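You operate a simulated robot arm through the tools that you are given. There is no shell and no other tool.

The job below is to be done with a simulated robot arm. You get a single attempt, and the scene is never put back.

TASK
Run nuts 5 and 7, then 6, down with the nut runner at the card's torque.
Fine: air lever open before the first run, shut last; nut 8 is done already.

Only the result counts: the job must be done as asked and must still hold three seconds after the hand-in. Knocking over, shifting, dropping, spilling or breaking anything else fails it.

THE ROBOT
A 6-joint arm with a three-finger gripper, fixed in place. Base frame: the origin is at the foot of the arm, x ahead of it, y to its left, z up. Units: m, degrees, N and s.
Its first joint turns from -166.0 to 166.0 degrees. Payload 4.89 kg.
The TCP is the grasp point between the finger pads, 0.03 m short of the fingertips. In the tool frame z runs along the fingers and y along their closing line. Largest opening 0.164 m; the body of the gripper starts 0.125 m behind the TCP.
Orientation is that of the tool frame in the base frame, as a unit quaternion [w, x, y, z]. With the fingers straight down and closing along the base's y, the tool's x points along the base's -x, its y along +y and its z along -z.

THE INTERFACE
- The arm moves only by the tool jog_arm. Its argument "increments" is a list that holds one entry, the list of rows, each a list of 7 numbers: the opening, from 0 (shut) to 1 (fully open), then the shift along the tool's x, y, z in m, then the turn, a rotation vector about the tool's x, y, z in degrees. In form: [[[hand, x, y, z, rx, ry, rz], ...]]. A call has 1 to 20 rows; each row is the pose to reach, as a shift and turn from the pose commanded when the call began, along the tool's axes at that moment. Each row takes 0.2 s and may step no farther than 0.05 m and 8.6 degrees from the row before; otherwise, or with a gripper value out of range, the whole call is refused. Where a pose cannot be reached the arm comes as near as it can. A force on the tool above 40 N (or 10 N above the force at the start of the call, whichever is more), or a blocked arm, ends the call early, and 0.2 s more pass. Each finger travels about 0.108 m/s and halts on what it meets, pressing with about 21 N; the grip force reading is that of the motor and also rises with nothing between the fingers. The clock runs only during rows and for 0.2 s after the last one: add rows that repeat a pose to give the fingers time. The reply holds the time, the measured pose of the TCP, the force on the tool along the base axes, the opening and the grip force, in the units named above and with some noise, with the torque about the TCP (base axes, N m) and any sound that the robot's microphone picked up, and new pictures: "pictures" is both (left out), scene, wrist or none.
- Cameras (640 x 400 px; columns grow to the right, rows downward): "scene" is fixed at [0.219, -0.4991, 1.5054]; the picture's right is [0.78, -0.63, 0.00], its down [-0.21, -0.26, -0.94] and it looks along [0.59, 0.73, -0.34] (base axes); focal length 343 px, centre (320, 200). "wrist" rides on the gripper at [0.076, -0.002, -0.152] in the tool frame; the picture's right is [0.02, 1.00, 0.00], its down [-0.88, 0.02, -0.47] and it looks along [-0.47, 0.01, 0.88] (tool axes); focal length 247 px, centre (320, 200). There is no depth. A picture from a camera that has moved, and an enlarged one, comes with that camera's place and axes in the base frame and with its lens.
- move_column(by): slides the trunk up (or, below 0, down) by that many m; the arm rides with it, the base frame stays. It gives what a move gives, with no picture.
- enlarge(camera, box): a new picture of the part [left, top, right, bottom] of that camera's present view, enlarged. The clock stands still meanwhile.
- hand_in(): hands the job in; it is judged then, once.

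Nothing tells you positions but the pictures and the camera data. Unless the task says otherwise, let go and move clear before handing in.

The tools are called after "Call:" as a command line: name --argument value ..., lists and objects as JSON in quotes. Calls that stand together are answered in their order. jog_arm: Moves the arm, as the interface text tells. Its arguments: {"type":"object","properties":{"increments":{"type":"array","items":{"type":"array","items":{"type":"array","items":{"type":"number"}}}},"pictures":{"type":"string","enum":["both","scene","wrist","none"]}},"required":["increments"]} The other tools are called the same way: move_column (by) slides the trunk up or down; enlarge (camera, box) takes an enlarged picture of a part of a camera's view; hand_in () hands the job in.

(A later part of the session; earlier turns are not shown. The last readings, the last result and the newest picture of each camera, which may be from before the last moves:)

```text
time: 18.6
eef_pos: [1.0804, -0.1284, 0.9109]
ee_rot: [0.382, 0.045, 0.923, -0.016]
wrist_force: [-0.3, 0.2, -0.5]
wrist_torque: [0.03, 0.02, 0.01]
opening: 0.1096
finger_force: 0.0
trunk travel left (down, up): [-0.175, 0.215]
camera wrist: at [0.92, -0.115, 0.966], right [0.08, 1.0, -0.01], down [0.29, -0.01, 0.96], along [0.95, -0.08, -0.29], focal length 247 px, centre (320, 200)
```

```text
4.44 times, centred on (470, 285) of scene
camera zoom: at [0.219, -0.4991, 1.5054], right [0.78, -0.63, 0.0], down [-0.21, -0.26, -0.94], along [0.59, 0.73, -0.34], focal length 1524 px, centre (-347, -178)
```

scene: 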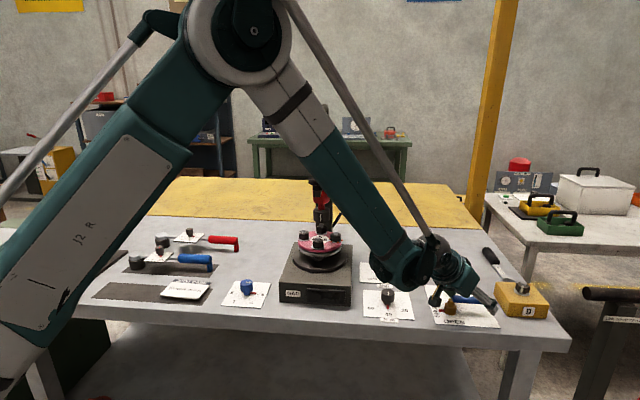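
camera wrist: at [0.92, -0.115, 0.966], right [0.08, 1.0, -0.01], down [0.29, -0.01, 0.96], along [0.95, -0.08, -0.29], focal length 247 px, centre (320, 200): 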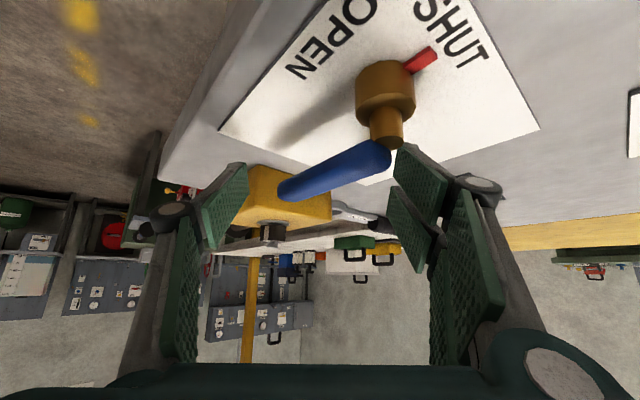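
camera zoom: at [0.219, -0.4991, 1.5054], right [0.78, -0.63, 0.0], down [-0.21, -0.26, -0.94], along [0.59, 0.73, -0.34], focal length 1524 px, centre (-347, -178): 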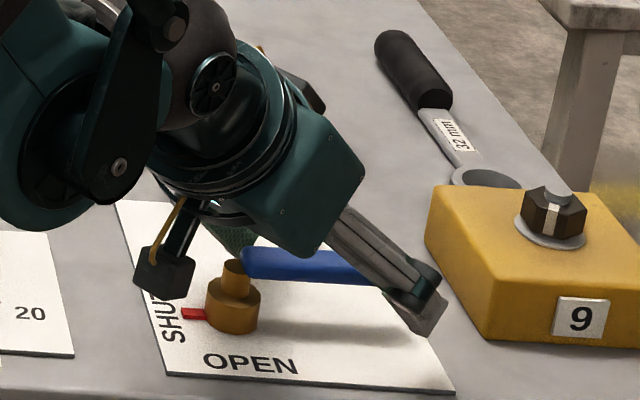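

The fingers straddle the handle without touching it. I'll sweep toward +y to swing the lever to OPEN.

Call:
jog_arm --increments '[[[0.67, 0, 0.012, 0, 0, 0, 0], [0.67, 0, 0.024, 0, 0, 0, 0], [0.67, 0, 0.036, 0, 0, 0, 0], [0.67, 0, 0.048, 0, 0, 0, 0], [0.67, 0, 0.06, 0, 0, 0, 0], [0.67, 0, 0.072, 0, 0, 0, 0], [0.67, 0, 0.084, 0, 0, 0, 0], [0.67, 0, 0.094, 0, 0, 0, 0], [0.67, 0, 0.104, 0, 0, 0, 0], [0.67, 0, 0.104, 0, 0, 0, 0]]]' --pictures "both"

Call:
enlarge --camera "scene" --box '[410, 240, 530, 330]'

```text
time: 20.8
eef_pos: [1.0895, -0.0215, 0.9119]
ee_rot: [0.382, 0.043, 0.923, -0.016]
wrist_force: [5.4, -9.5, 3.9]
wrist_torque: [-0.28, 0.07, 0.52]
opening: 0.1134
finger_force: 4.0
trunk travel left (down, up): [-0.175, 0.215]
camera wrist: at [0.9292, -0.0083, 0.9661], right [0.08, 1.0, -0.01], down [0.29, -0.01, 0.96], along [0.95, -0.08, -0.29], focal length 247 px, centre (320, 200)
```

scene: 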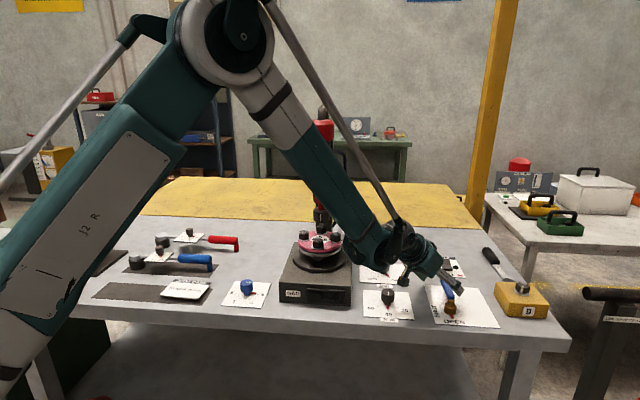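
wrist: 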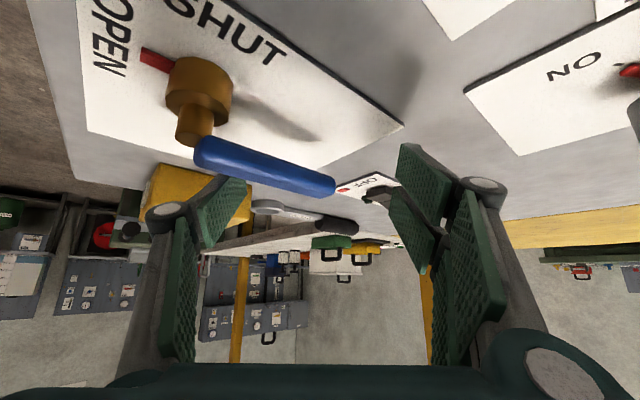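

```text
4.44 times, centred on (470, 285) of scene
camera zoom: at [0.219, -0.4991, 1.5054], right [0.78, -0.63, 0.0], down [-0.21, -0.26, -0.94], along [0.59, 0.73, -0.34], focal length 1524 px, centre (-347, -178)
```

zoom: 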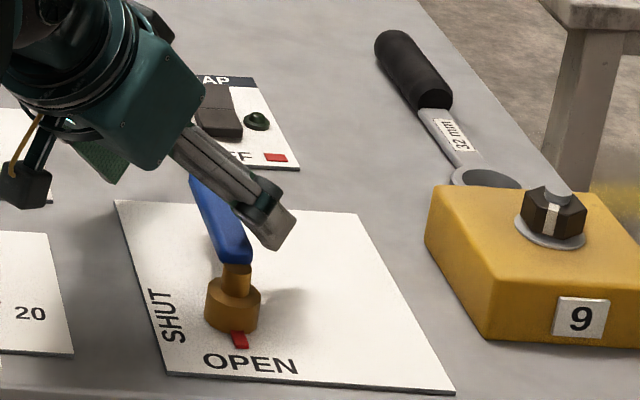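

The lever is at or very near OPEN. I'll push a few millimetres more to make sure it is at the stop.

Call:
jog_arm --increments '[[[0.67, 0, 0.004, 0, 0, 0, 0], [0.67, 0, 0.008, 0, 0, 0, 0], [0.67, 0, 0.012, 0, 0, 0, 0], [0.67, 0, 0.012, 0, 0, 0, 0]]]' --pictures "scene"

Call:
enlarge --camera "scene" --box '[410, 240, 530, 330]'

```text
time: 21.5
eef_pos: [1.0896, -0.0174, 0.914]
ee_rot: [0.384, 0.044, 0.922, -0.019]
wrist_force: [7.4, -16.3, 11.6]
wrist_torque: [-0.66, 0.18, 0.71]
opening: 0.1159
finger_force: 7.8
trunk travel left (down, up): [-0.175, 0.215]
stopped in row 3: the force on the tool passed its limit at 42 N (the readings are from after the stop); the commanded pose is now the measured one
```

scene: 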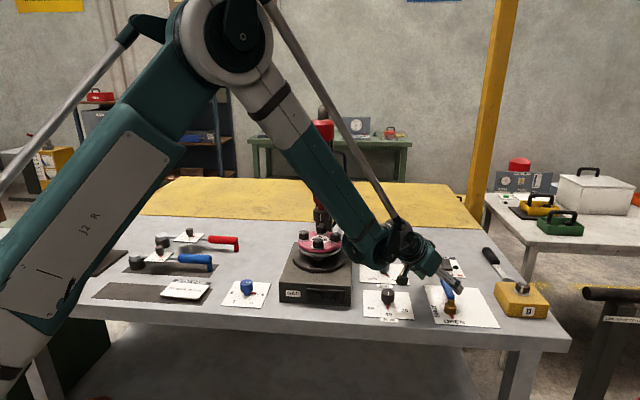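

```text
4.44 times, centred on (470, 285) of scene
camera zoom: at [0.219, -0.4991, 1.5054], right [0.78, -0.63, 0.0], down [-0.21, -0.26, -0.94], along [0.59, 0.73, -0.34], focal length 1524 px, centre (-347, -178)
```

zoom: 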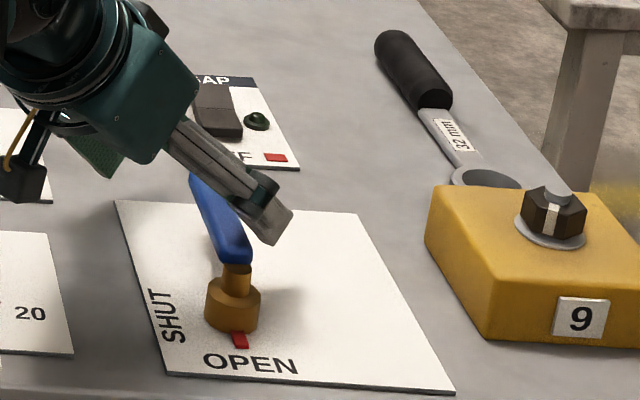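

The lever is hard against its OPEN stop. I'll back off, lift clear and retract, then go back to pointing the tool down.

Call:
jog_arm --increments '[[[0.67, 0, -0.02, 0, 0, 0, 0], [0.67, 0, -0.035, 0, 0, 0, 0], [0.67, -0.0283, -0.035, -0.0283, 0, 0, 0], [0.67, -0.0495, -0.035, -0.0495, 0, 0, 0], [0.67, -0.0495, -0.035, -0.0945, 0, 0, 0], [0.67, -0.0495, -0.035, -0.1395, 0, 0, 0], [0.67, -0.0495, -0.035, -0.1845, 0, 0, 0], [0.67, -0.0495, -0.035, -0.2295, 0, 0, 0], [0.67, -0.0495, -0.035, -0.27, 0, 0, 0]]]' --pictures "none"

Call:
jog_arm --increments '[[[0.4, 0.0072, 0.017, -0.0424, 0, 7.5, 0], [0.2, 0.0143, 0.034, -0.0848, 0, 15, 0], [0.0, 0.0215, 0.051, -0.1272, 0, 22.5, 0], [0.0, 0.0287, 0.068, -0.1696, 0, 30, 0], [0.0, 0.0358, 0.085, -0.212, 0, 37.5, 0], [0.0, 0.043, 0.1017, -0.2544, 0, 45, 0], [0.0, 0.043, 0.1017, -0.2544, 0, 45, 0]]]' --pictures "both"

```text
time: 23.5
eef_pos: [0.9306, -0.0349, 1.1354]
ee_rot: [0.381, 0.044, 0.923, -0.017]
wrist_force: [1.5, 1.0, -0.4]
wrist_torque: [-0.01, 0.13, -0.02]
opening: 0.11
finger_force: 0.0
trunk travel left (down, up): [-0.175, 0.215]
```

```text
time: 25.1
eef_pos: [0.7309, 0.0891, 1.288]
ee_rot: [0.0, 0.047, 0.999, 0.001]
wrist_force: [0.1, 0.1, -0.2]
wrist_torque: [0.02, -0.01, 0.02]
opening: 0.0001
finger_force: 20.8
trunk travel left (down, up): [-0.175, 0.215]
camera wrist: at [0.6565, 0.0948, 1.4414], right [0.07, 1.0, 0.0], down [0.88, -0.06, 0.47], along [0.47, -0.03, -0.88], focal length 247 px, centre (320, 200)
```

scene: 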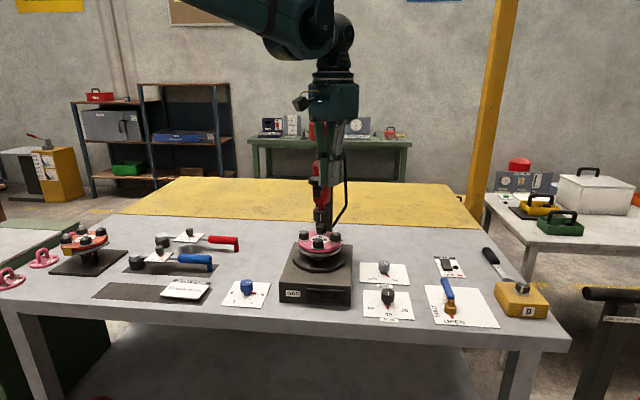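
wrist: 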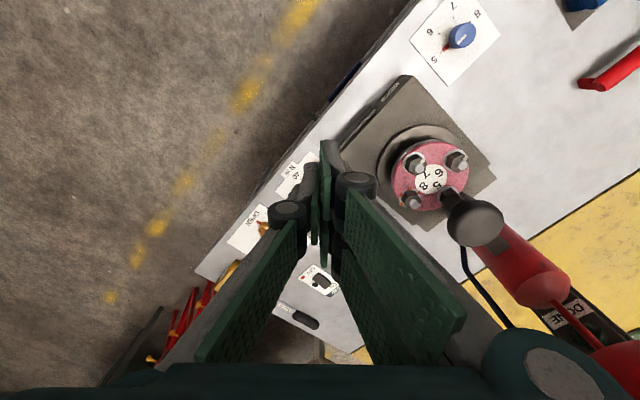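

The air lever reads OPEN. The runner's handle cap is at about (0.802, 0.238, top z 1.234). I'll move over it with the fingers closed and the tool squared to the bench.

Call:
jog_arm --increments '[[[0.0, -0.009, 0.026, -0.01, 0, 0, -8.3], [0.0, -0.019, 0.052, -0.02, 0, 0, -16.6], [0.0, -0.028, 0.077, -0.03, 0, 0, -25], [0.0, -0.038, 0.103, -0.03, 0, 0, -33.4], [0.0, -0.047, 0.129, -0.03, 0, 0, -41.8], [0.0, -0.0568, 0.1549, -0.03, 0, 0, -50], [0.0, -0.0568, 0.1549, -0.03, 0, 0, -50]]]' --pictures "both"

```text
time: 26.7
eef_pos: [0.8033, 0.236, 1.3173]
ee_rot: [-0.001, -0.38, 0.925, 0.001]
wrist_force: [0.8, 0.3, -0.7]
wrist_torque: [-0.09, 0.07, 0.02]
opening: 0.0001
finger_force: 21.3
trunk travel left (down, up): [-0.175, 0.215]
camera wrist: at [0.752, 0.1806, 1.4695], right [-0.72, 0.7, 0.0], down [0.61, 0.63, 0.47], along [0.33, 0.34, -0.88], focal length 247 px, centre (320, 200)
```

scene: 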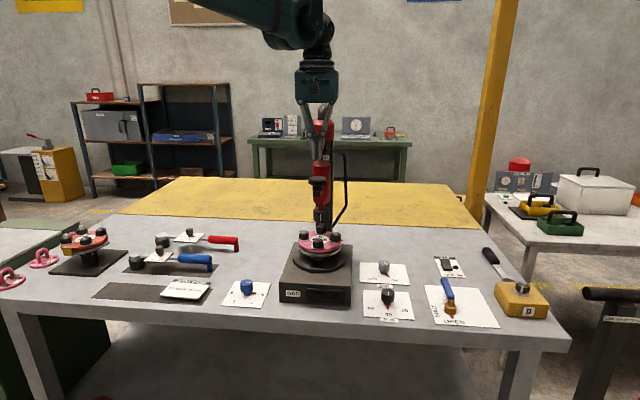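
wrist: 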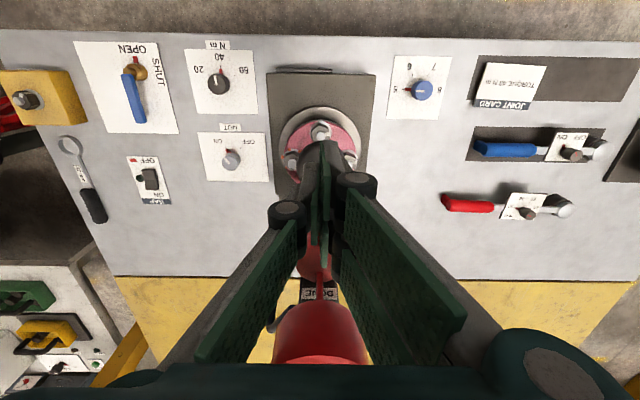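

Call:
enlarge --camera "scene" --box '[280, 90, 360, 250]'

Call:
enlarge --camera "wrist" --box '[260, 110, 380, 200]'

```text
2.50 times, centred on (320, 170) of scene
camera zoom: at [0.219, -0.4991, 1.5054], right [0.78, -0.63, 0.0], down [-0.21, -0.26, -0.94], along [0.59, 0.73, -0.34], focal length 857 px, centre (320, 275)
```

zoom: 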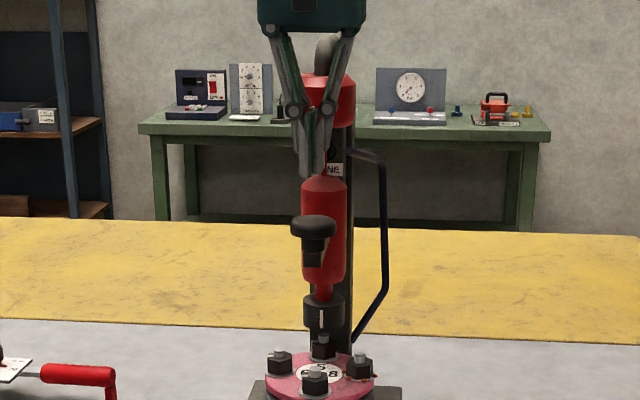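

```text
4.44 times, centred on (320, 155) of wrist
camera zoom: at [0.752, 0.1806, 1.4695], right [-0.72, 0.7, 0.0], down [0.61, 0.63, 0.47], along [0.33, 0.34, -0.88], focal length 1098 px, centre (320, 400)
```

zoom: 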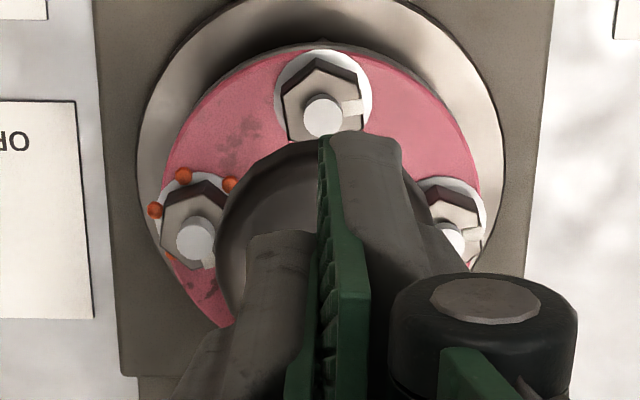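

The fingertips line up sideways with the cap but sit about 9 mm short of its centre. I'll correct that and press down slowly, watching the force.

Call:
jog_arm --increments '[[[0.0, -0.009, 0, 0.015, 0, 0, 0], [0.0, -0.009, 0, 0.03, 0, 0, 0], [0.0, -0.009, 0, 0.04, 0, 0, 0], [0.0, -0.009, 0, 0.046, 0, 0, 0], [0.0, -0.009, 0, 0.052, 0, 0, 0], [0.0, -0.009, 0, 0.058, 0, 0, 0], [0.0, -0.009, 0, 0.064, 0, 0, 0], [0.0, -0.009, 0, 0.07, 0, 0, 0]]]' --pictures "both"

Call:
enlarge --camera "scene" --box '[280, 130, 360, 250]'

```text
time: 28.5
eef_pos: [0.8106, 0.241, 1.2485]
ee_rot: [0.001, -0.38, 0.925, 0.001]
wrist_force: [0.2, -1.6, 2.4]
wrist_torque: [-0.02, -0.05, -0.06]
opening: 0.0
finger_force: 20.9
trunk travel left (down, up): [-0.175, 0.215]
camera wrist: at [0.7574, 0.1858, 1.4007], right [-0.72, 0.7, 0.0], down [0.61, 0.63, 0.47], along [0.33, 0.34, -0.88], focal length 247 px, centre (320, 200)
```

scene: 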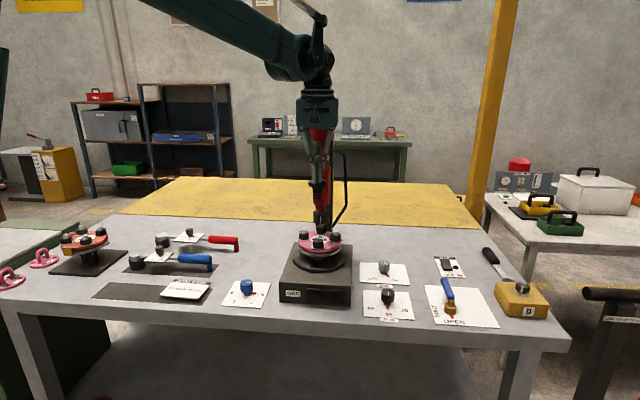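
wrist: 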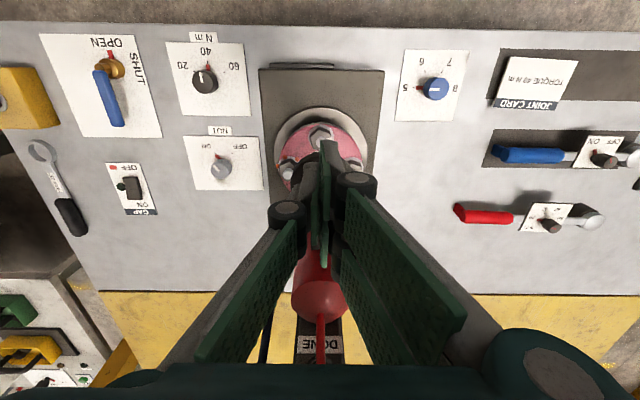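

```text
3.33 times, centred on (320, 190) of scene
camera zoom: at [0.219, -0.4991, 1.5054], right [0.78, -0.63, 0.0], down [-0.21, -0.26, -0.94], along [0.59, 0.73, -0.34], focal length 1143 px, centre (320, 233)
```

zoom: 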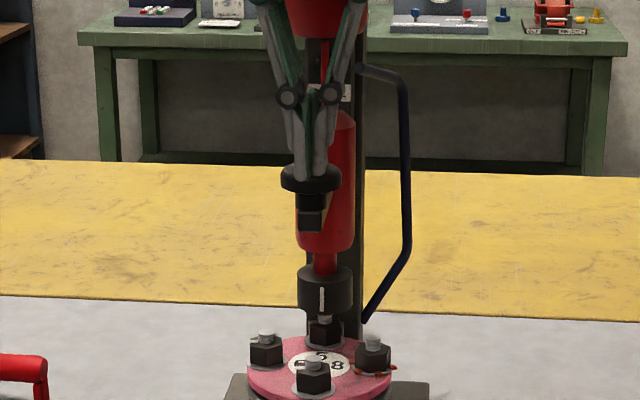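

The runner follows the handle down with very little force. I'll keep pressing until the socket seats on nut 5.

Call:
jog_arm --increments '[[[0.0, 0, 0, 0.006, 0, 0, 0], [0.0, 0, 0, 0.012, 0, 0, 0], [0.0, 0, 0, 0.018, 0, 0, 0], [0.0, 0, 0, 0.024, 0, 0, 0], [0.0, 0, 0, 0.03, 0, 0, 0], [0.0, 0, 0, 0.036, 0, 0, 0], [0.0, 0, 0, 0.042, 0, 0, 0]]]' --pictures "both"

Call:
enlarge --camera "scene" --box '[280, 130, 360, 250]'

```text
time: 30.1
eef_pos: [0.8096, 0.241, 1.2065]
ee_rot: [0.0, -0.38, 0.925, 0.002]
wrist_force: [2.9, 0.7, 5.8]
wrist_torque: [0.05, -0.11, -0.05]
opening: 0.0
finger_force: 21.0
trunk travel left (down, up): [-0.175, 0.215]
camera wrist: at [0.7566, 0.1851, 1.3596], right [-0.72, 0.7, 0.0], down [0.61, 0.63, 0.47], along [0.33, 0.34, -0.88], focal length 247 px, centre (320, 200)
```

scene: 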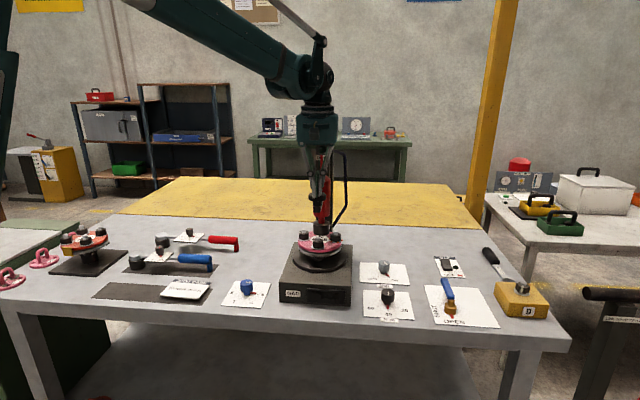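
wrist: 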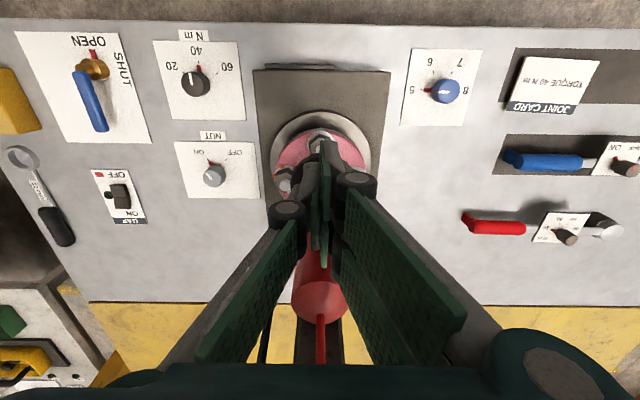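

```text
3.33 times, centred on (320, 190) of scene
camera zoom: at [0.219, -0.4991, 1.5054], right [0.78, -0.63, 0.0], down [-0.21, -0.26, -0.94], along [0.59, 0.73, -0.34], focal length 1143 px, centre (320, 233)
```

zoom: 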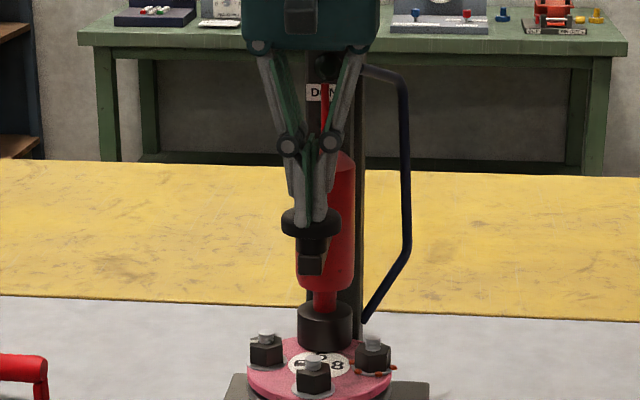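

The socket is now down around nut 5. I'll press on gently and hold, listening and watching the DONE lamp.

Call:
jog_arm --increments '[[[0.0, 0, 0, 0.004, 0, 0, 0], [0.0, 0, 0, 0.008, 0, 0, 0], [0.0, 0, 0, 0.012, 0, 0, 0], [0.0, 0, 0, 0.016, 0, 0, 0], [0.0, 0, 0, 0.016, 0, 0, 0], [0.0, 0, 0, 0.016, 0, 0, 0], [0.0, 0, 0, 0.016, 0, 0, 0], [0.0, 0, 0, 0.016, 0, 0, 0]]]' --pictures "both"

Call:
enlarge --camera "scene" --box '[280, 130, 360, 250]'

```text
time: 30.5
eef_pos: [0.8089, 0.2403, 1.2071]
ee_rot: [0.001, -0.38, 0.925, 0.0]
wrist_force: [-4.9, -2.0, 24.2]
wrist_torque: [0.16, -0.02, 0.14]
opening: 0.0057
finger_force: 44.3
trunk travel left (down, up): [-0.175, 0.215]
stopped in row 2: the force on the tool passed its limit at 51 N (the readings are from after the stop); the commanded pose is now the measured one
camera wrist: at [0.7563, 0.185, 1.3591], right [-0.72, 0.7, 0.0], down [0.61, 0.63, 0.48], along [0.33, 0.34, -0.88], focal length 247 px, centre (320, 200)
```

scene: 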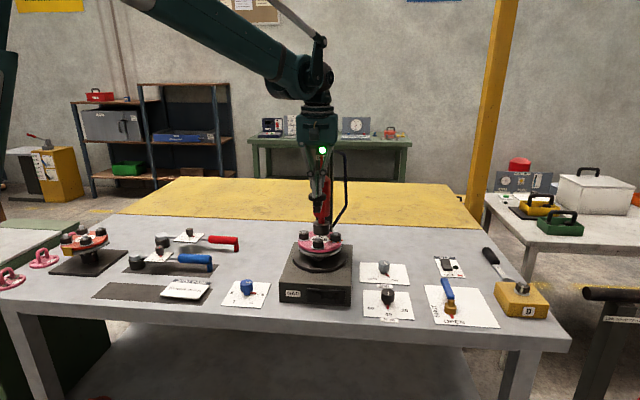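
wrist: 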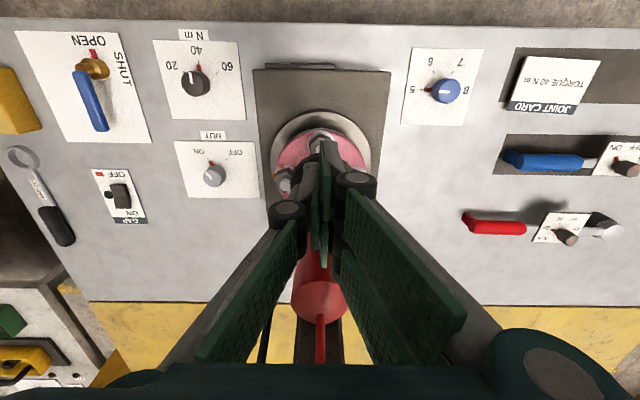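

```text
3.33 times, centred on (320, 190) of scene
camera zoom: at [0.219, -0.4991, 1.5054], right [0.78, -0.63, 0.0], down [-0.21, -0.26, -0.94], along [0.59, 0.73, -0.34], focal length 1143 px, centre (320, 233)
```

zoom: 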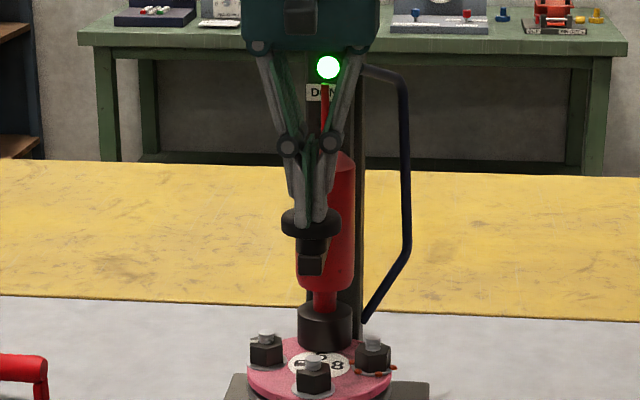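

The DONE lamp is lit green for nut 5. I'll hold briefly, then raise and check that the runner returns.

Call:
jog_arm --increments '[[[0.0, 0, 0, 0, 0, 0, 0], [0.0, 0, 0, 0, 0, 0, 0], [0.0, 0, 0, 0, 0, 0, 0], [0.0, 0, 0, 0, 0, 0, 0]]]' --pictures "scene"

Call:
enlarge --camera "scene" --box '[280, 130, 360, 250]'

```text
time: 31.5
eef_pos: [0.8086, 0.241, 1.207]
ee_rot: [0.002, -0.379, 0.925, 0.001]
wrist_force: [0.7, -0.9, 39.0]
wrist_torque: [0.32, -0.25, 0.02]
opening: 0.0061
finger_force: 45.1
trunk travel left (down, up): [-0.175, 0.215]
```

scene: 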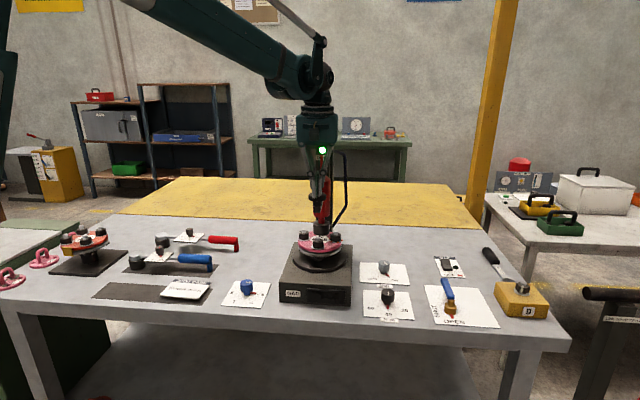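

```text
3.33 times, centred on (320, 190) of scene
camera zoom: at [0.219, -0.4991, 1.5054], right [0.78, -0.63, 0.0], down [-0.21, -0.26, -0.94], along [0.59, 0.73, -0.34], focal length 1143 px, centre (320, 233)
```

zoom: 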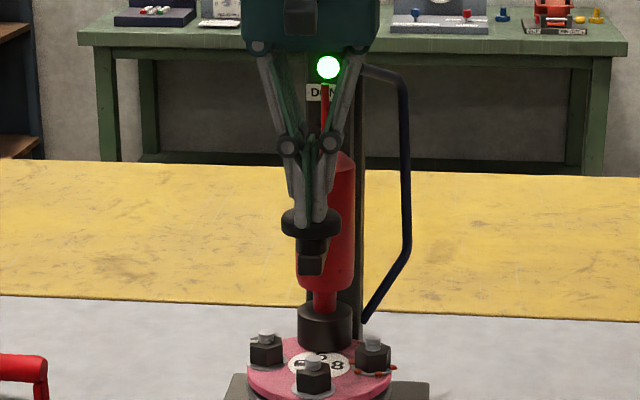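

Lamp still green. I'll raise straight up off the handle.

Call:
jog_arm --increments '[[[0.0, 0, 0, -0.01, 0, 0, 0], [0.0, 0, 0, -0.03, 0, 0, 0], [0.0, 0, 0, -0.05, 0, 0, 0], [0.0, 0, 0, -0.075, 0, 0, 0], [0.0, 0, 0, -0.1, 0, 0, 0], [0.0, 0.02, 0, -0.12, 0, 0, 0], [0.0, 0.05, 0, -0.13, 0, 0, 0]]]' --pictures "both"

Call:
enlarge --camera "scene" --box '[280, 130, 360, 250]'

Call:
enlarge --camera "scene" --box '[280, 200, 360, 250]'

```text
time: 33.1
eef_pos: [0.7778, 0.2065, 1.3331]
ee_rot: [0.001, -0.379, 0.925, 0.0]
wrist_force: [1.2, 1.1, -1.4]
wrist_torque: [-0.18, 0.21, 0.03]
opening: 0.0
finger_force: 45.1
trunk travel left (down, up): [-0.175, 0.215]
camera wrist: at [0.725, 0.1517, 1.4867], right [-0.72, 0.7, 0.0], down [0.61, 0.63, 0.47], along [0.33, 0.34, -0.88], focal length 247 px, centre (320, 200)
```

scene: 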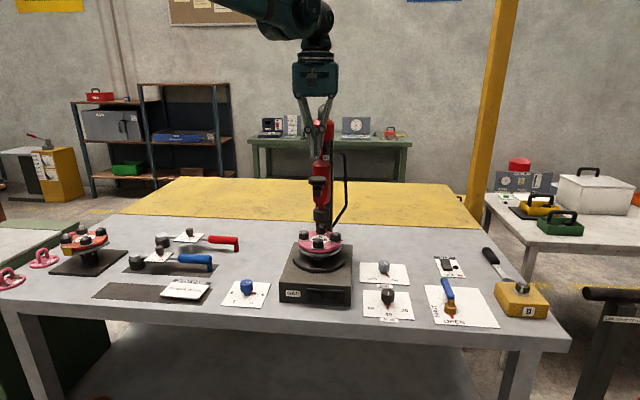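
wrist: 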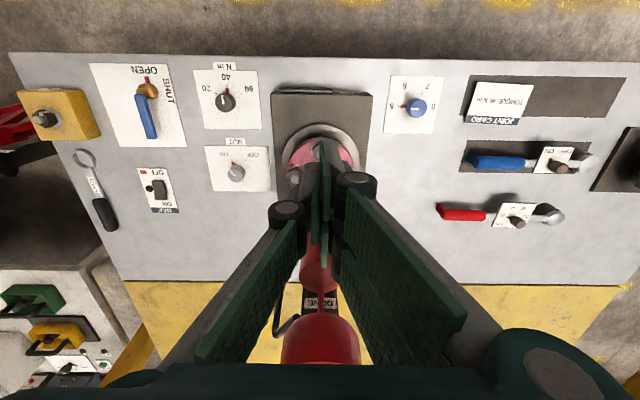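

```text
3.33 times, centred on (320, 190) of scene
camera zoom: at [0.219, -0.4991, 1.5054], right [0.78, -0.63, 0.0], down [-0.21, -0.26, -0.94], along [0.59, 0.73, -0.34], focal length 1143 px, centre (320, 233)
```

zoom: 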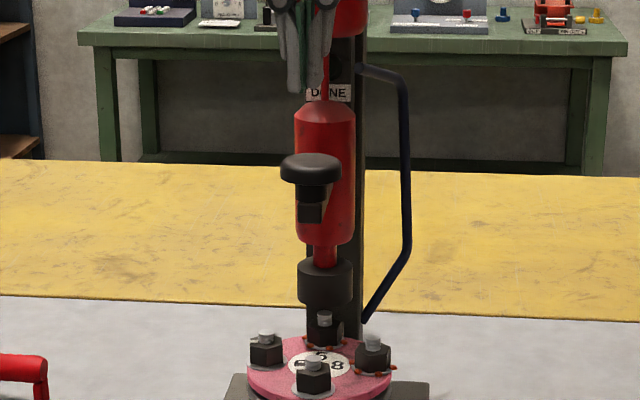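

```text
8.00 times, centred on (320, 225) of scene
camera zoom: at [0.219, -0.4991, 1.5054], right [0.78, -0.63, 0.0], down [-0.21, -0.26, -0.94], along [0.59, 0.73, -0.34], focal length 2743 px, centre (320, 0)
```

zoom: 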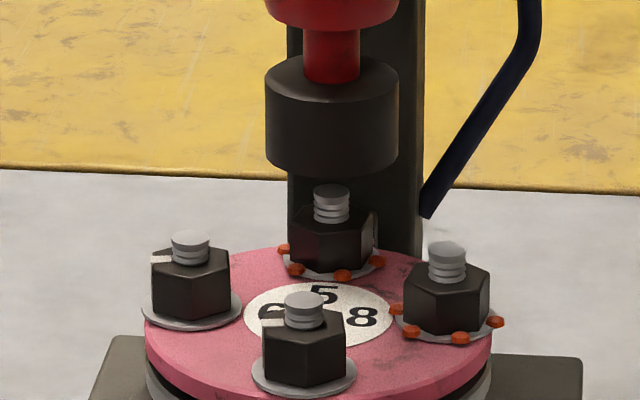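

Nut 5 now has its orange witness marks and the runner has sprung back up. Next I go to the blue index dial to turn it from 5 to 7, moving sideways along the bench and pre-rotating the wrist to leave room for the turn.

Call:
jog_arm --increments '[[[0.0, 0.005, 0.04, 0, 0, 0, -8], [0.2, 0.01, 0.085, 0, 0, 0, -16], [0.4, 0.0103, 0.13, 0.01, 0, 0, -24], [0.5, 0.0103, 0.17, 0.03, 0, 0, -32], [0.5, 0.0103, 0.2, 0.065, 0, 0, -40], [0.5, 0.0103, 0.2175, 0.105, 0, 0, -40], [0.5, 0.0103, 0.2175, 0.15, 0, 0, -40], [0.5, 0.0103, 0.2175, 0.195, 0, 0, -40], [0.5, 0.0103, 0.2175, 0.24, 0, 0, -40], [0.5, 0.0103, 0.2175, 0.285, 0, 0, -40], [0.5, 0.0103, 0.2175, 0.33, 0, 0, -40], [0.5, 0.0103, 0.2175, 0.33, 0, 0, -40]]]' --pictures "both"

Call:
enlarge --camera "wrist" --box '[250, 100, 390, 220]'

```text
time: 35.7
eef_pos: [0.6173, 0.3491, 1.0042]
ee_rot: [0.001, -0.673, 0.74, 0.0]
wrist_force: [1.9, -0.4, 0.4]
wrist_torque: [-0.03, 0.05, -0.01]
opening: 0.0816
finger_force: 0.1
trunk travel left (down, up): [-0.175, 0.215]
camera wrist: at [0.613, 0.2719, 1.1574], right [-1.0, 0.07, 0.0], down [0.06, 0.88, 0.47], along [0.04, 0.47, -0.88], focal length 247 px, centre (320, 200)
```

scene: 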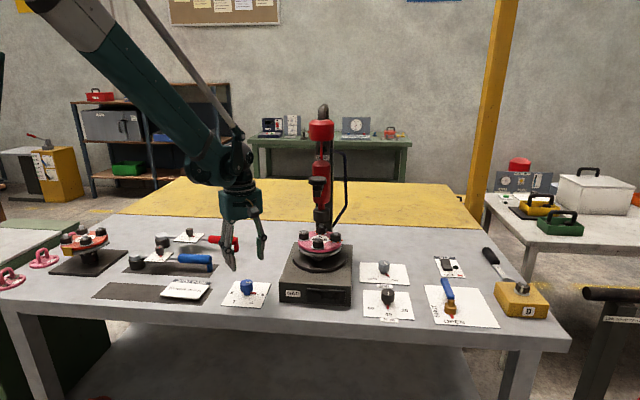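
wrist: 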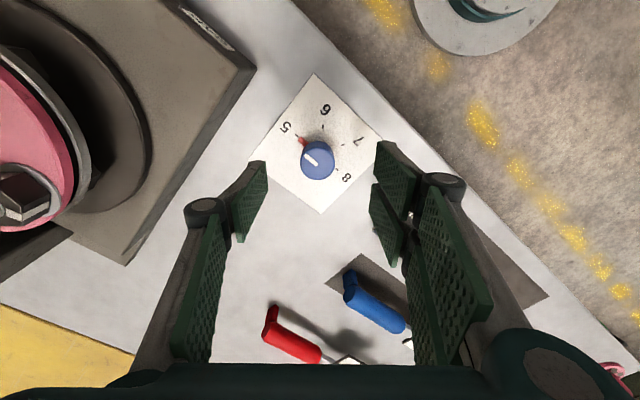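

```text
3.33 times, centred on (320, 160) of wrist
camera zoom: at [0.613, 0.2719, 1.1574], right [-1.0, 0.07, 0.0], down [0.06, 0.88, 0.47], along [0.04, 0.47, -0.88], focal length 823 px, centre (320, 333)
```

zoom: 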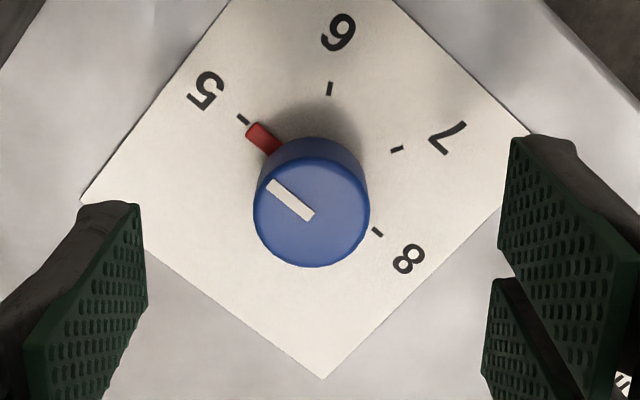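

The dial's top-face centre works out to about (0.622, 0.366, 0.893), so I need to move about 17 mm before going down. I'll shift and descend partway to verify.

Call:
jog_arm --increments '[[[0.5, -0.0173, -0.0031, 0.02, 0, 0, 0], [0.5, -0.0173, -0.0031, 0.05, 0, 0, 0], [0.5, -0.0173, -0.0031, 0.07, 0, 0, 0], [0.5, -0.0173, -0.0031, 0.07, 0, 0, 0]]]' --pictures "wrist"

Call:
enlarge --camera "wrist" --box '[250, 120, 390, 240]'

```text
time: 36.7
eef_pos: [0.619, 0.3694, 0.9358]
ee_rot: [0.001, -0.674, 0.739, 0.0]
wrist_force: [0.4, -0.2, -1.0]
wrist_torque: [-0.06, 0.08, 0.0]
opening: 0.082
finger_force: 0.1
trunk travel left (down, up): [-0.175, 0.215]
camera wrist: at [0.6135, 0.2931, 1.0877], right [-1.0, 0.07, 0.0], down [0.06, 0.88, 0.47], along [0.04, 0.47, -0.88], focal length 247 px, centre (320, 200)
```

wrist: 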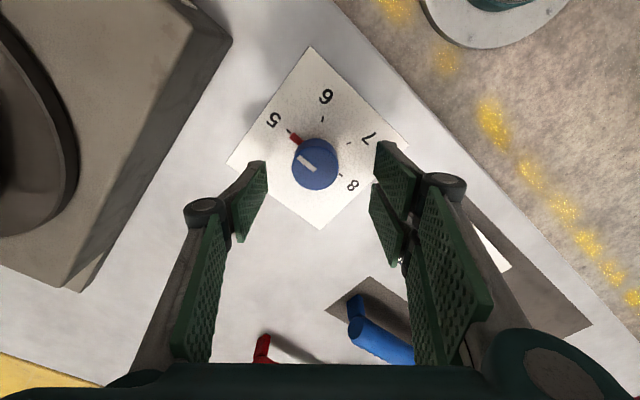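

```text
3.33 times, centred on (320, 180) of wrist
camera zoom: at [0.6135, 0.2931, 1.0877], right [-1.0, 0.07, 0.0], down [0.06, 0.88, 0.47], along [0.04, 0.47, -0.88], focal length 823 px, centre (320, 267)
```

zoom: 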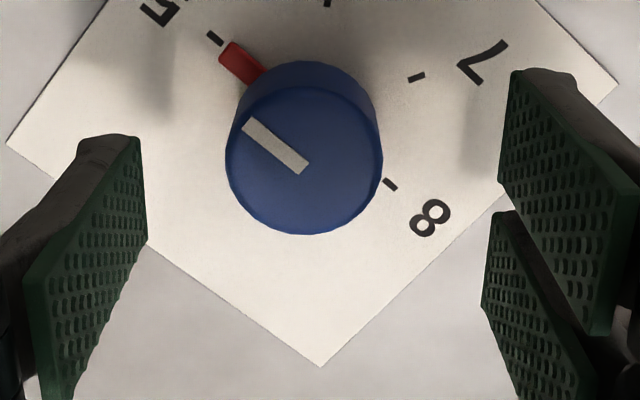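

The knob sits 3 mm and 4.6 mm off in the tool frame. I'll correct, descend and grip.

Call:
jog_arm --increments '[[[0.5, 0.003, -0.0045, 0, 0, 0, 0], [0.5, 0.003, -0.0045, 0.015, 0, 0, 0], [0.5, 0.003, -0.0045, 0.032, 0, 0, 0], [0.5, 0.003, -0.0045, 0.032, 0, 0, 0], [0.2, 0.003, -0.0045, 0.032, 0, 0, 0], [0.0, 0.003, -0.0045, 0.032, 0, 0, 0], [0.0, 0.003, -0.0045, 0.032, 0, 0, 0]]]' --pictures "wrist"

Call:
enlarge --camera "wrist" --box '[250, 120, 390, 240]'

```text
time: 38.3
eef_pos: [0.6224, 0.3657, 0.9035]
ee_rot: [-0.001, -0.673, 0.739, 0.001]
wrist_force: [-14.4, 0.2, -11.2]
wrist_torque: [0.21, 0.45, 0.05]
opening: 0.0388
finger_force: 44.9
trunk travel left (down, up): [-0.175, 0.215]
camera wrist: at [0.6174, 0.289, 1.0556], right [-1.0, 0.07, 0.0], down [0.06, 0.88, 0.47], along [0.03, 0.47, -0.88], focal length 247 px, centre (320, 200)
```

wrist: 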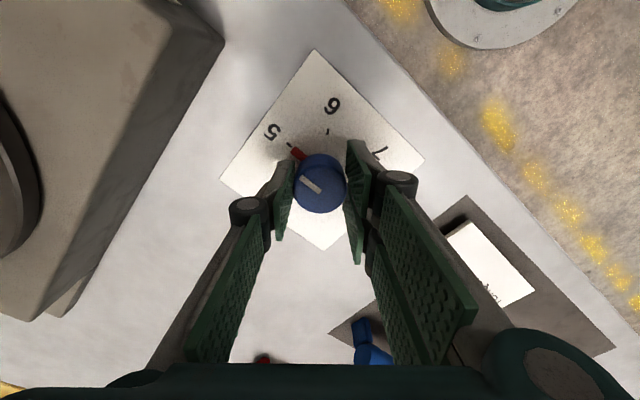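

```text
3.33 times, centred on (320, 180) of wrist
camera zoom: at [0.6174, 0.289, 1.0556], right [-1.0, 0.07, 0.0], down [0.06, 0.88, 0.47], along [0.03, 0.47, -0.88], focal length 823 px, centre (320, 267)
```

zoom: 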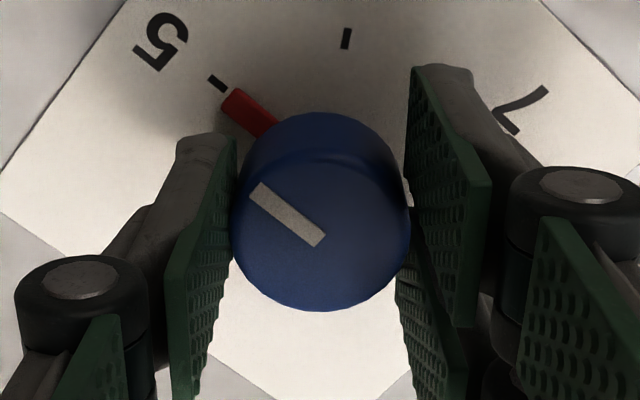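

The grip is about 1.5 mm off in each direction. I'll reopen, correct and grip again before turning.

Call:
jog_arm --increments '[[[0.35, 0, 0, 0, 0, 0, 0], [0.35, -0.0016, 0.0018, 0, 0, 0, 0], [0.35, -0.0016, 0.0018, 0, 0, 0, 0], [0.0, -0.0016, 0.0018, 0, 0, 0, 0], [0.0, -0.0016, 0.0018, 0, 0, 0, 0], [0.0, -0.0016, 0.0018, 0, 0, 0, 0]]]' --pictures "none"

```text
time: 39.7
eef_pos: [0.6222, 0.3679, 0.9046]
ee_rot: [0.001, -0.673, 0.74, 0.0]
wrist_force: [29.7, -1.3, 11.3]
wrist_torque: [-0.14, -0.98, 0.0]
opening: 0.0384
finger_force: 45.5
trunk travel left (down, up): [-0.175, 0.215]
```

The arm is stiff, about 24 N/mm. I'll shift back 1.2 mm to balance the grip.

Call:
jog_arm --increments '[[[0.0, 0, -0.0012, 0, 0, 0, 0], [0.0, 0, -0.0012, 0, 0, 0, 0]]]' --pictures "none"

```text
time: 40.3
eef_pos: [0.622, 0.3678, 0.9037]
ee_rot: [0.0, -0.673, 0.74, 0.001]
wrist_force: [14.4, -8.9, 19.6]
wrist_torque: [-0.52, -0.31, 0.0]
opening: 0.0384
finger_force: 44.8
trunk travel left (down, up): [-0.175, 0.215]
```

I'll turn in small steps now.

Call:
jog_arm --increments '[[[0.0, 0, -0.0005, 0, 0, 0, 6], [0.0, 0, -0.0005, 0, 0, 0, 12], [0.0, 0, -0.0005, 0, 0, 0, 18], [0.0, 0, -0.0005, 0, 0, 0, 24], [0.0, 0, -0.0005, 0, 0, 0, 30], [0.0, 0, -0.0005, 0, 0, 0, 36], [0.0, 0, -0.0005, 0, 0, 0, 42], [0.0, 0, -0.0005, 0, 0, 0, 48], [0.0, 0, -0.0005, 0, 0, 0, 54], [0.0, 0, -0.0005, 0, 0, 0, 60]]]' --pictures "both"

Call:
enlarge --camera "wrist" --box '[250, 120, 390, 240]'

```text
time: 42.5
eef_pos: [0.6235, 0.3673, 0.9041]
ee_rot: [0.001, -0.212, 0.977, 0.001]
wrist_force: [-12.5, -31.4, -23.0]
wrist_torque: [-0.52, -0.26, -0.05]
opening: 0.0384
finger_force: 45.4
trunk travel left (down, up): [-0.175, 0.215]
camera wrist: at [0.5552, 0.3346, 1.0561], right [-0.43, 0.9, 0.0], down [0.79, 0.38, 0.47], along [0.43, 0.21, -0.88], focal length 247 px, centre (320, 200)
```

scene: 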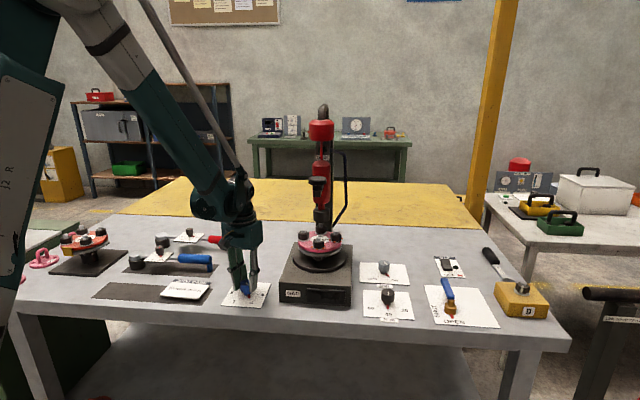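
wrist: 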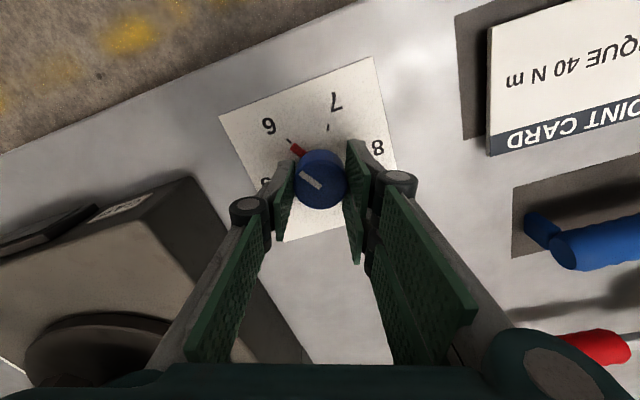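

```text
3.33 times, centred on (320, 180) of wrist
camera zoom: at [0.5552, 0.3346, 1.0561], right [-0.43, 0.9, 0.0], down [0.79, 0.38, 0.47], along [0.43, 0.21, -0.88], focal length 823 px, centre (320, 267)
```

zoom: 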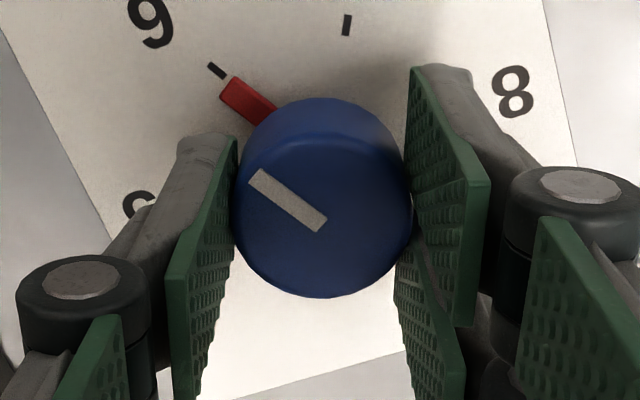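

The dial now points at 6. I'll release, recentre by 1 mm and grip again to relieve the side load before turning on to 7.

Call:
jog_arm --increments '[[[0.35, 0, 0, 0, 0, 0, 0], [0.35, 0.001, -0.001, 0, 0, 0, 0], [0.35, 0.001, -0.001, 0, 0, 0, 0], [0.0, 0.001, -0.001, 0, 0, 0, 0], [0.0, 0.001, -0.001, 0, 0, 0, 0], [0.0, 0.001, -0.001, 0, 0, 0, 0]]]' --pictures "scene"

```text
time: 43.9
eef_pos: [0.6239, 0.367, 0.9029]
ee_rot: [0.0, -0.213, 0.977, 0.001]
wrist_force: [2.7, -1.8, 2.4]
wrist_torque: [-0.03, -0.21, 0.01]
opening: 0.0384
finger_force: 45.1
trunk travel left (down, up): [-0.175, 0.215]
```

scene: 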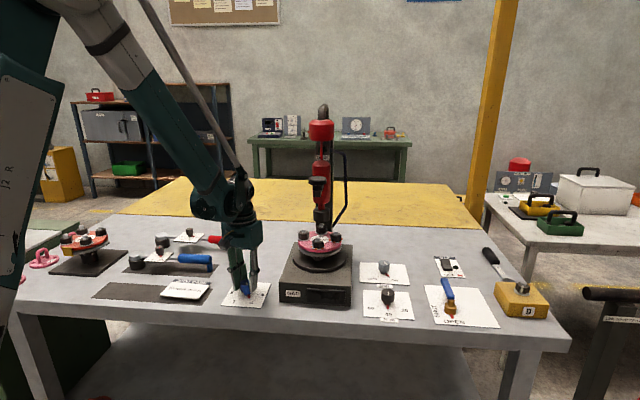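

The grip is well balanced now. Turning 60° more, from 6 to 7.

Call:
jog_arm --increments '[[[0.0, 0, 0, 0, 0, 0, 6], [0.0, 0, 0, 0, 0, 0, 12], [0.0, 0, 0, 0, 0, 0, 18], [0.0, 0, 0, 0, 0, 0, 24], [0.0, 0, 0, 0, 0, 0, 30], [0.0, 0, 0, 0, 0, 0, 36], [0.0, 0, 0, 0, 0, 0, 42], [0.0, 0, 0, 0, 0, 0, 48], [0.0, 0, 0, 0, 0, 0, 54], [0.0, 0, 0, 0, 0, 0, 60]]]' --pictures "both"

Call:
enlarge --camera "wrist" --box '[250, 120, 390, 240]'

Call:
enlarge --camera "scene" --box '[280, 200, 360, 250]'

```text
time: 46.1
eef_pos: [0.6234, 0.3673, 0.904]
ee_rot: [0.0, 0.305, 0.952, 0.001]
wrist_force: [-6.3, -20.8, 4.7]
wrist_torque: [-0.86, -0.17, 0.03]
opening: 0.0381
finger_force: 44.8
trunk travel left (down, up): [-0.175, 0.215]
camera wrist: at [0.5606, 0.4095, 1.0563], right [0.56, 0.83, 0.0], down [0.73, -0.5, 0.47], along [0.39, -0.26, -0.88], focal length 247 px, centre (320, 200)
```

scene: 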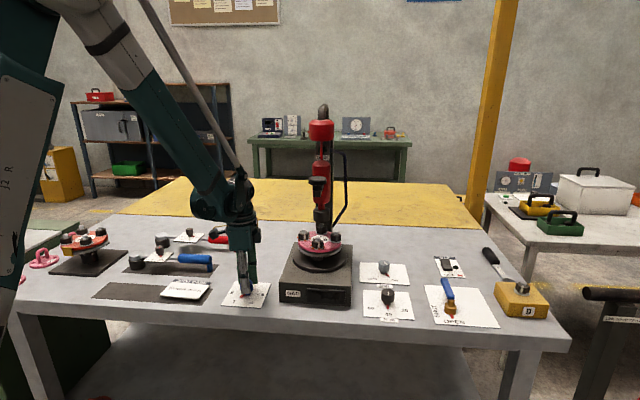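
wrist: 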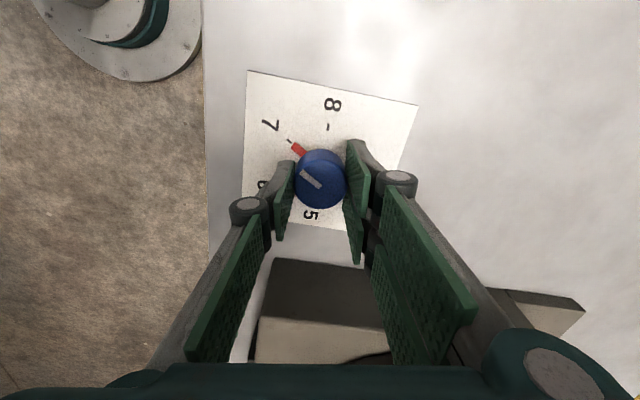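

```text
3.33 times, centred on (320, 180) of wrist
camera zoom: at [0.5606, 0.4095, 1.0563], right [0.56, 0.83, 0.0], down [0.73, -0.5, 0.47], along [0.39, -0.26, -0.88], focal length 823 px, centre (320, 267)
```

zoom: 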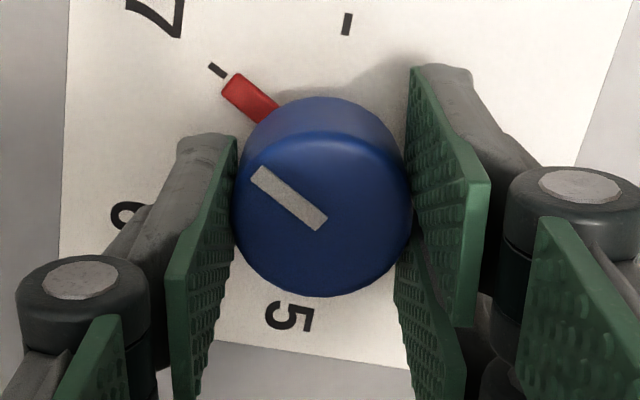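

```text
8.00 times, centred on (320, 225) of scene
camera zoom: at [0.219, -0.4991, 1.5054], right [0.78, -0.63, 0.0], down [-0.21, -0.26, -0.94], along [0.59, 0.73, -0.34], focal length 2743 px, centre (320, 0)
```

zoom: 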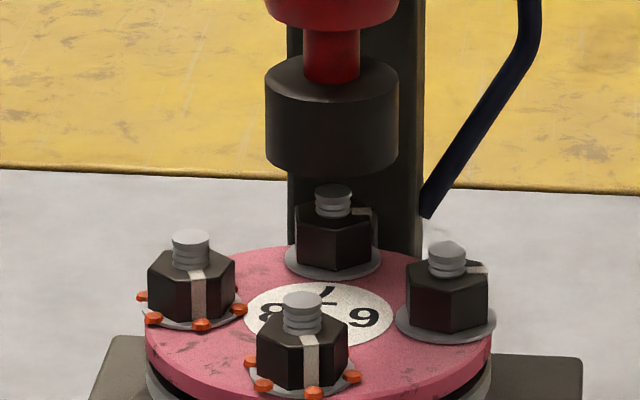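

The dial is at 7, and the flange turned with it, so nut 7 is now under the runner and the finished nuts 8 and 5 are at the left and front. I'll release, rise and go back above the handle.

Call:
jog_arm --increments '[[[0.4, 0, 0, 0, 0, 0, 0], [0.4, 0, 0, -0.03, 0, 0, 0], [0.4, 0, 0, -0.075, 0, 0, -8], [0.4, 0, 0, -0.12, 0, 0, -16], [0.4, 0, 0, -0.165, 0, 0, -24], [0.4, 0, 0, -0.21, 0, 0, -32], [0.4, 0, 0, -0.255, 0, 0, -40], [0.4, 0, 0, -0.3, 0, 0, -48], [0.4, 0, 0, -0.345, 0, 0, -56], [0.4, 0, 0, -0.39, 0, 0, -64], [0.2, -0.015, -0.0025, -0.43, 0, 0, -72], [0.0, -0.06, -0.01, -0.43, 0, 0, -80.5], [0.0, -0.105, -0.0175, -0.43, 0, 0, -80.5], [0.0, -0.15, -0.025, -0.43, 0, 0, -80.5], [0.0, -0.19, -0.032, -0.43, 0, 0, -80.5], [0.0, -0.2162, -0.036, -0.43, 0, 0, -80.5]]]' --pictures "both"

Call:
enlarge --camera "scene" --box '[200, 260, 280, 310]'

```text
time: 49.5
eef_pos: [0.7776, 0.2103, 1.3354]
ee_rot: [0.001, -0.385, 0.923, 0.0]
wrist_force: [-0.5, 0.7, 0.3]
wrist_torque: [-0.07, -0.12, -0.03]
opening: 0.0001
finger_force: 21.1
trunk travel left (down, up): [-0.175, 0.215]
camera wrist: at [0.7255, 0.156, 1.4876], right [-0.72, 0.69, 0.0], down [0.61, 0.64, 0.48], along [0.33, 0.34, -0.88], focal length 247 px, centre (320, 200)
```

scene: 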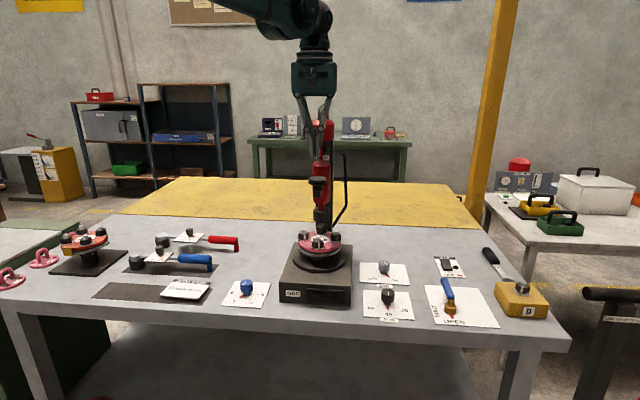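
wrist: 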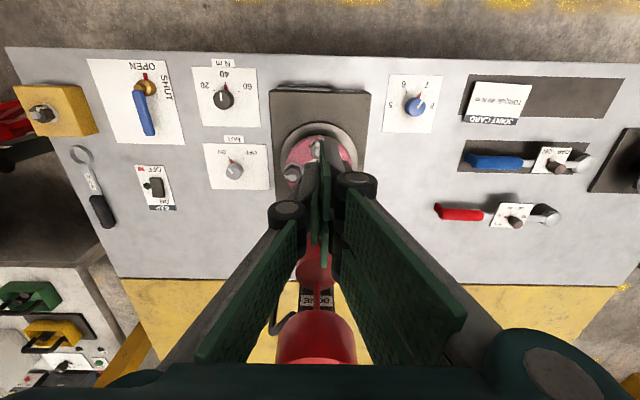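

```text
8.00 times, centred on (240, 285) of scene
camera zoom: at [0.219, -0.4991, 1.5054], right [0.78, -0.63, 0.0], down [-0.21, -0.26, -0.94], along [0.59, 0.73, -0.34], focal length 2743 px, centre (960, -480)
```

zoom: 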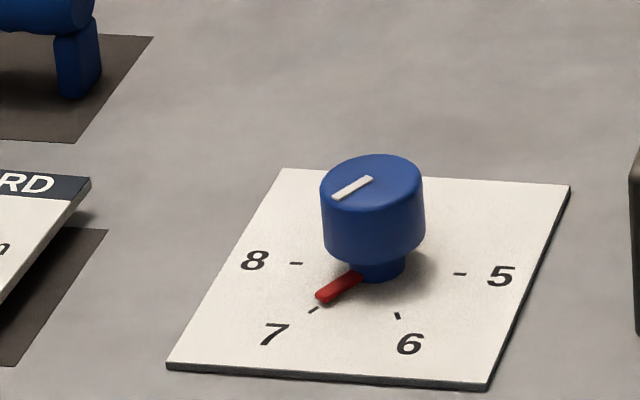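

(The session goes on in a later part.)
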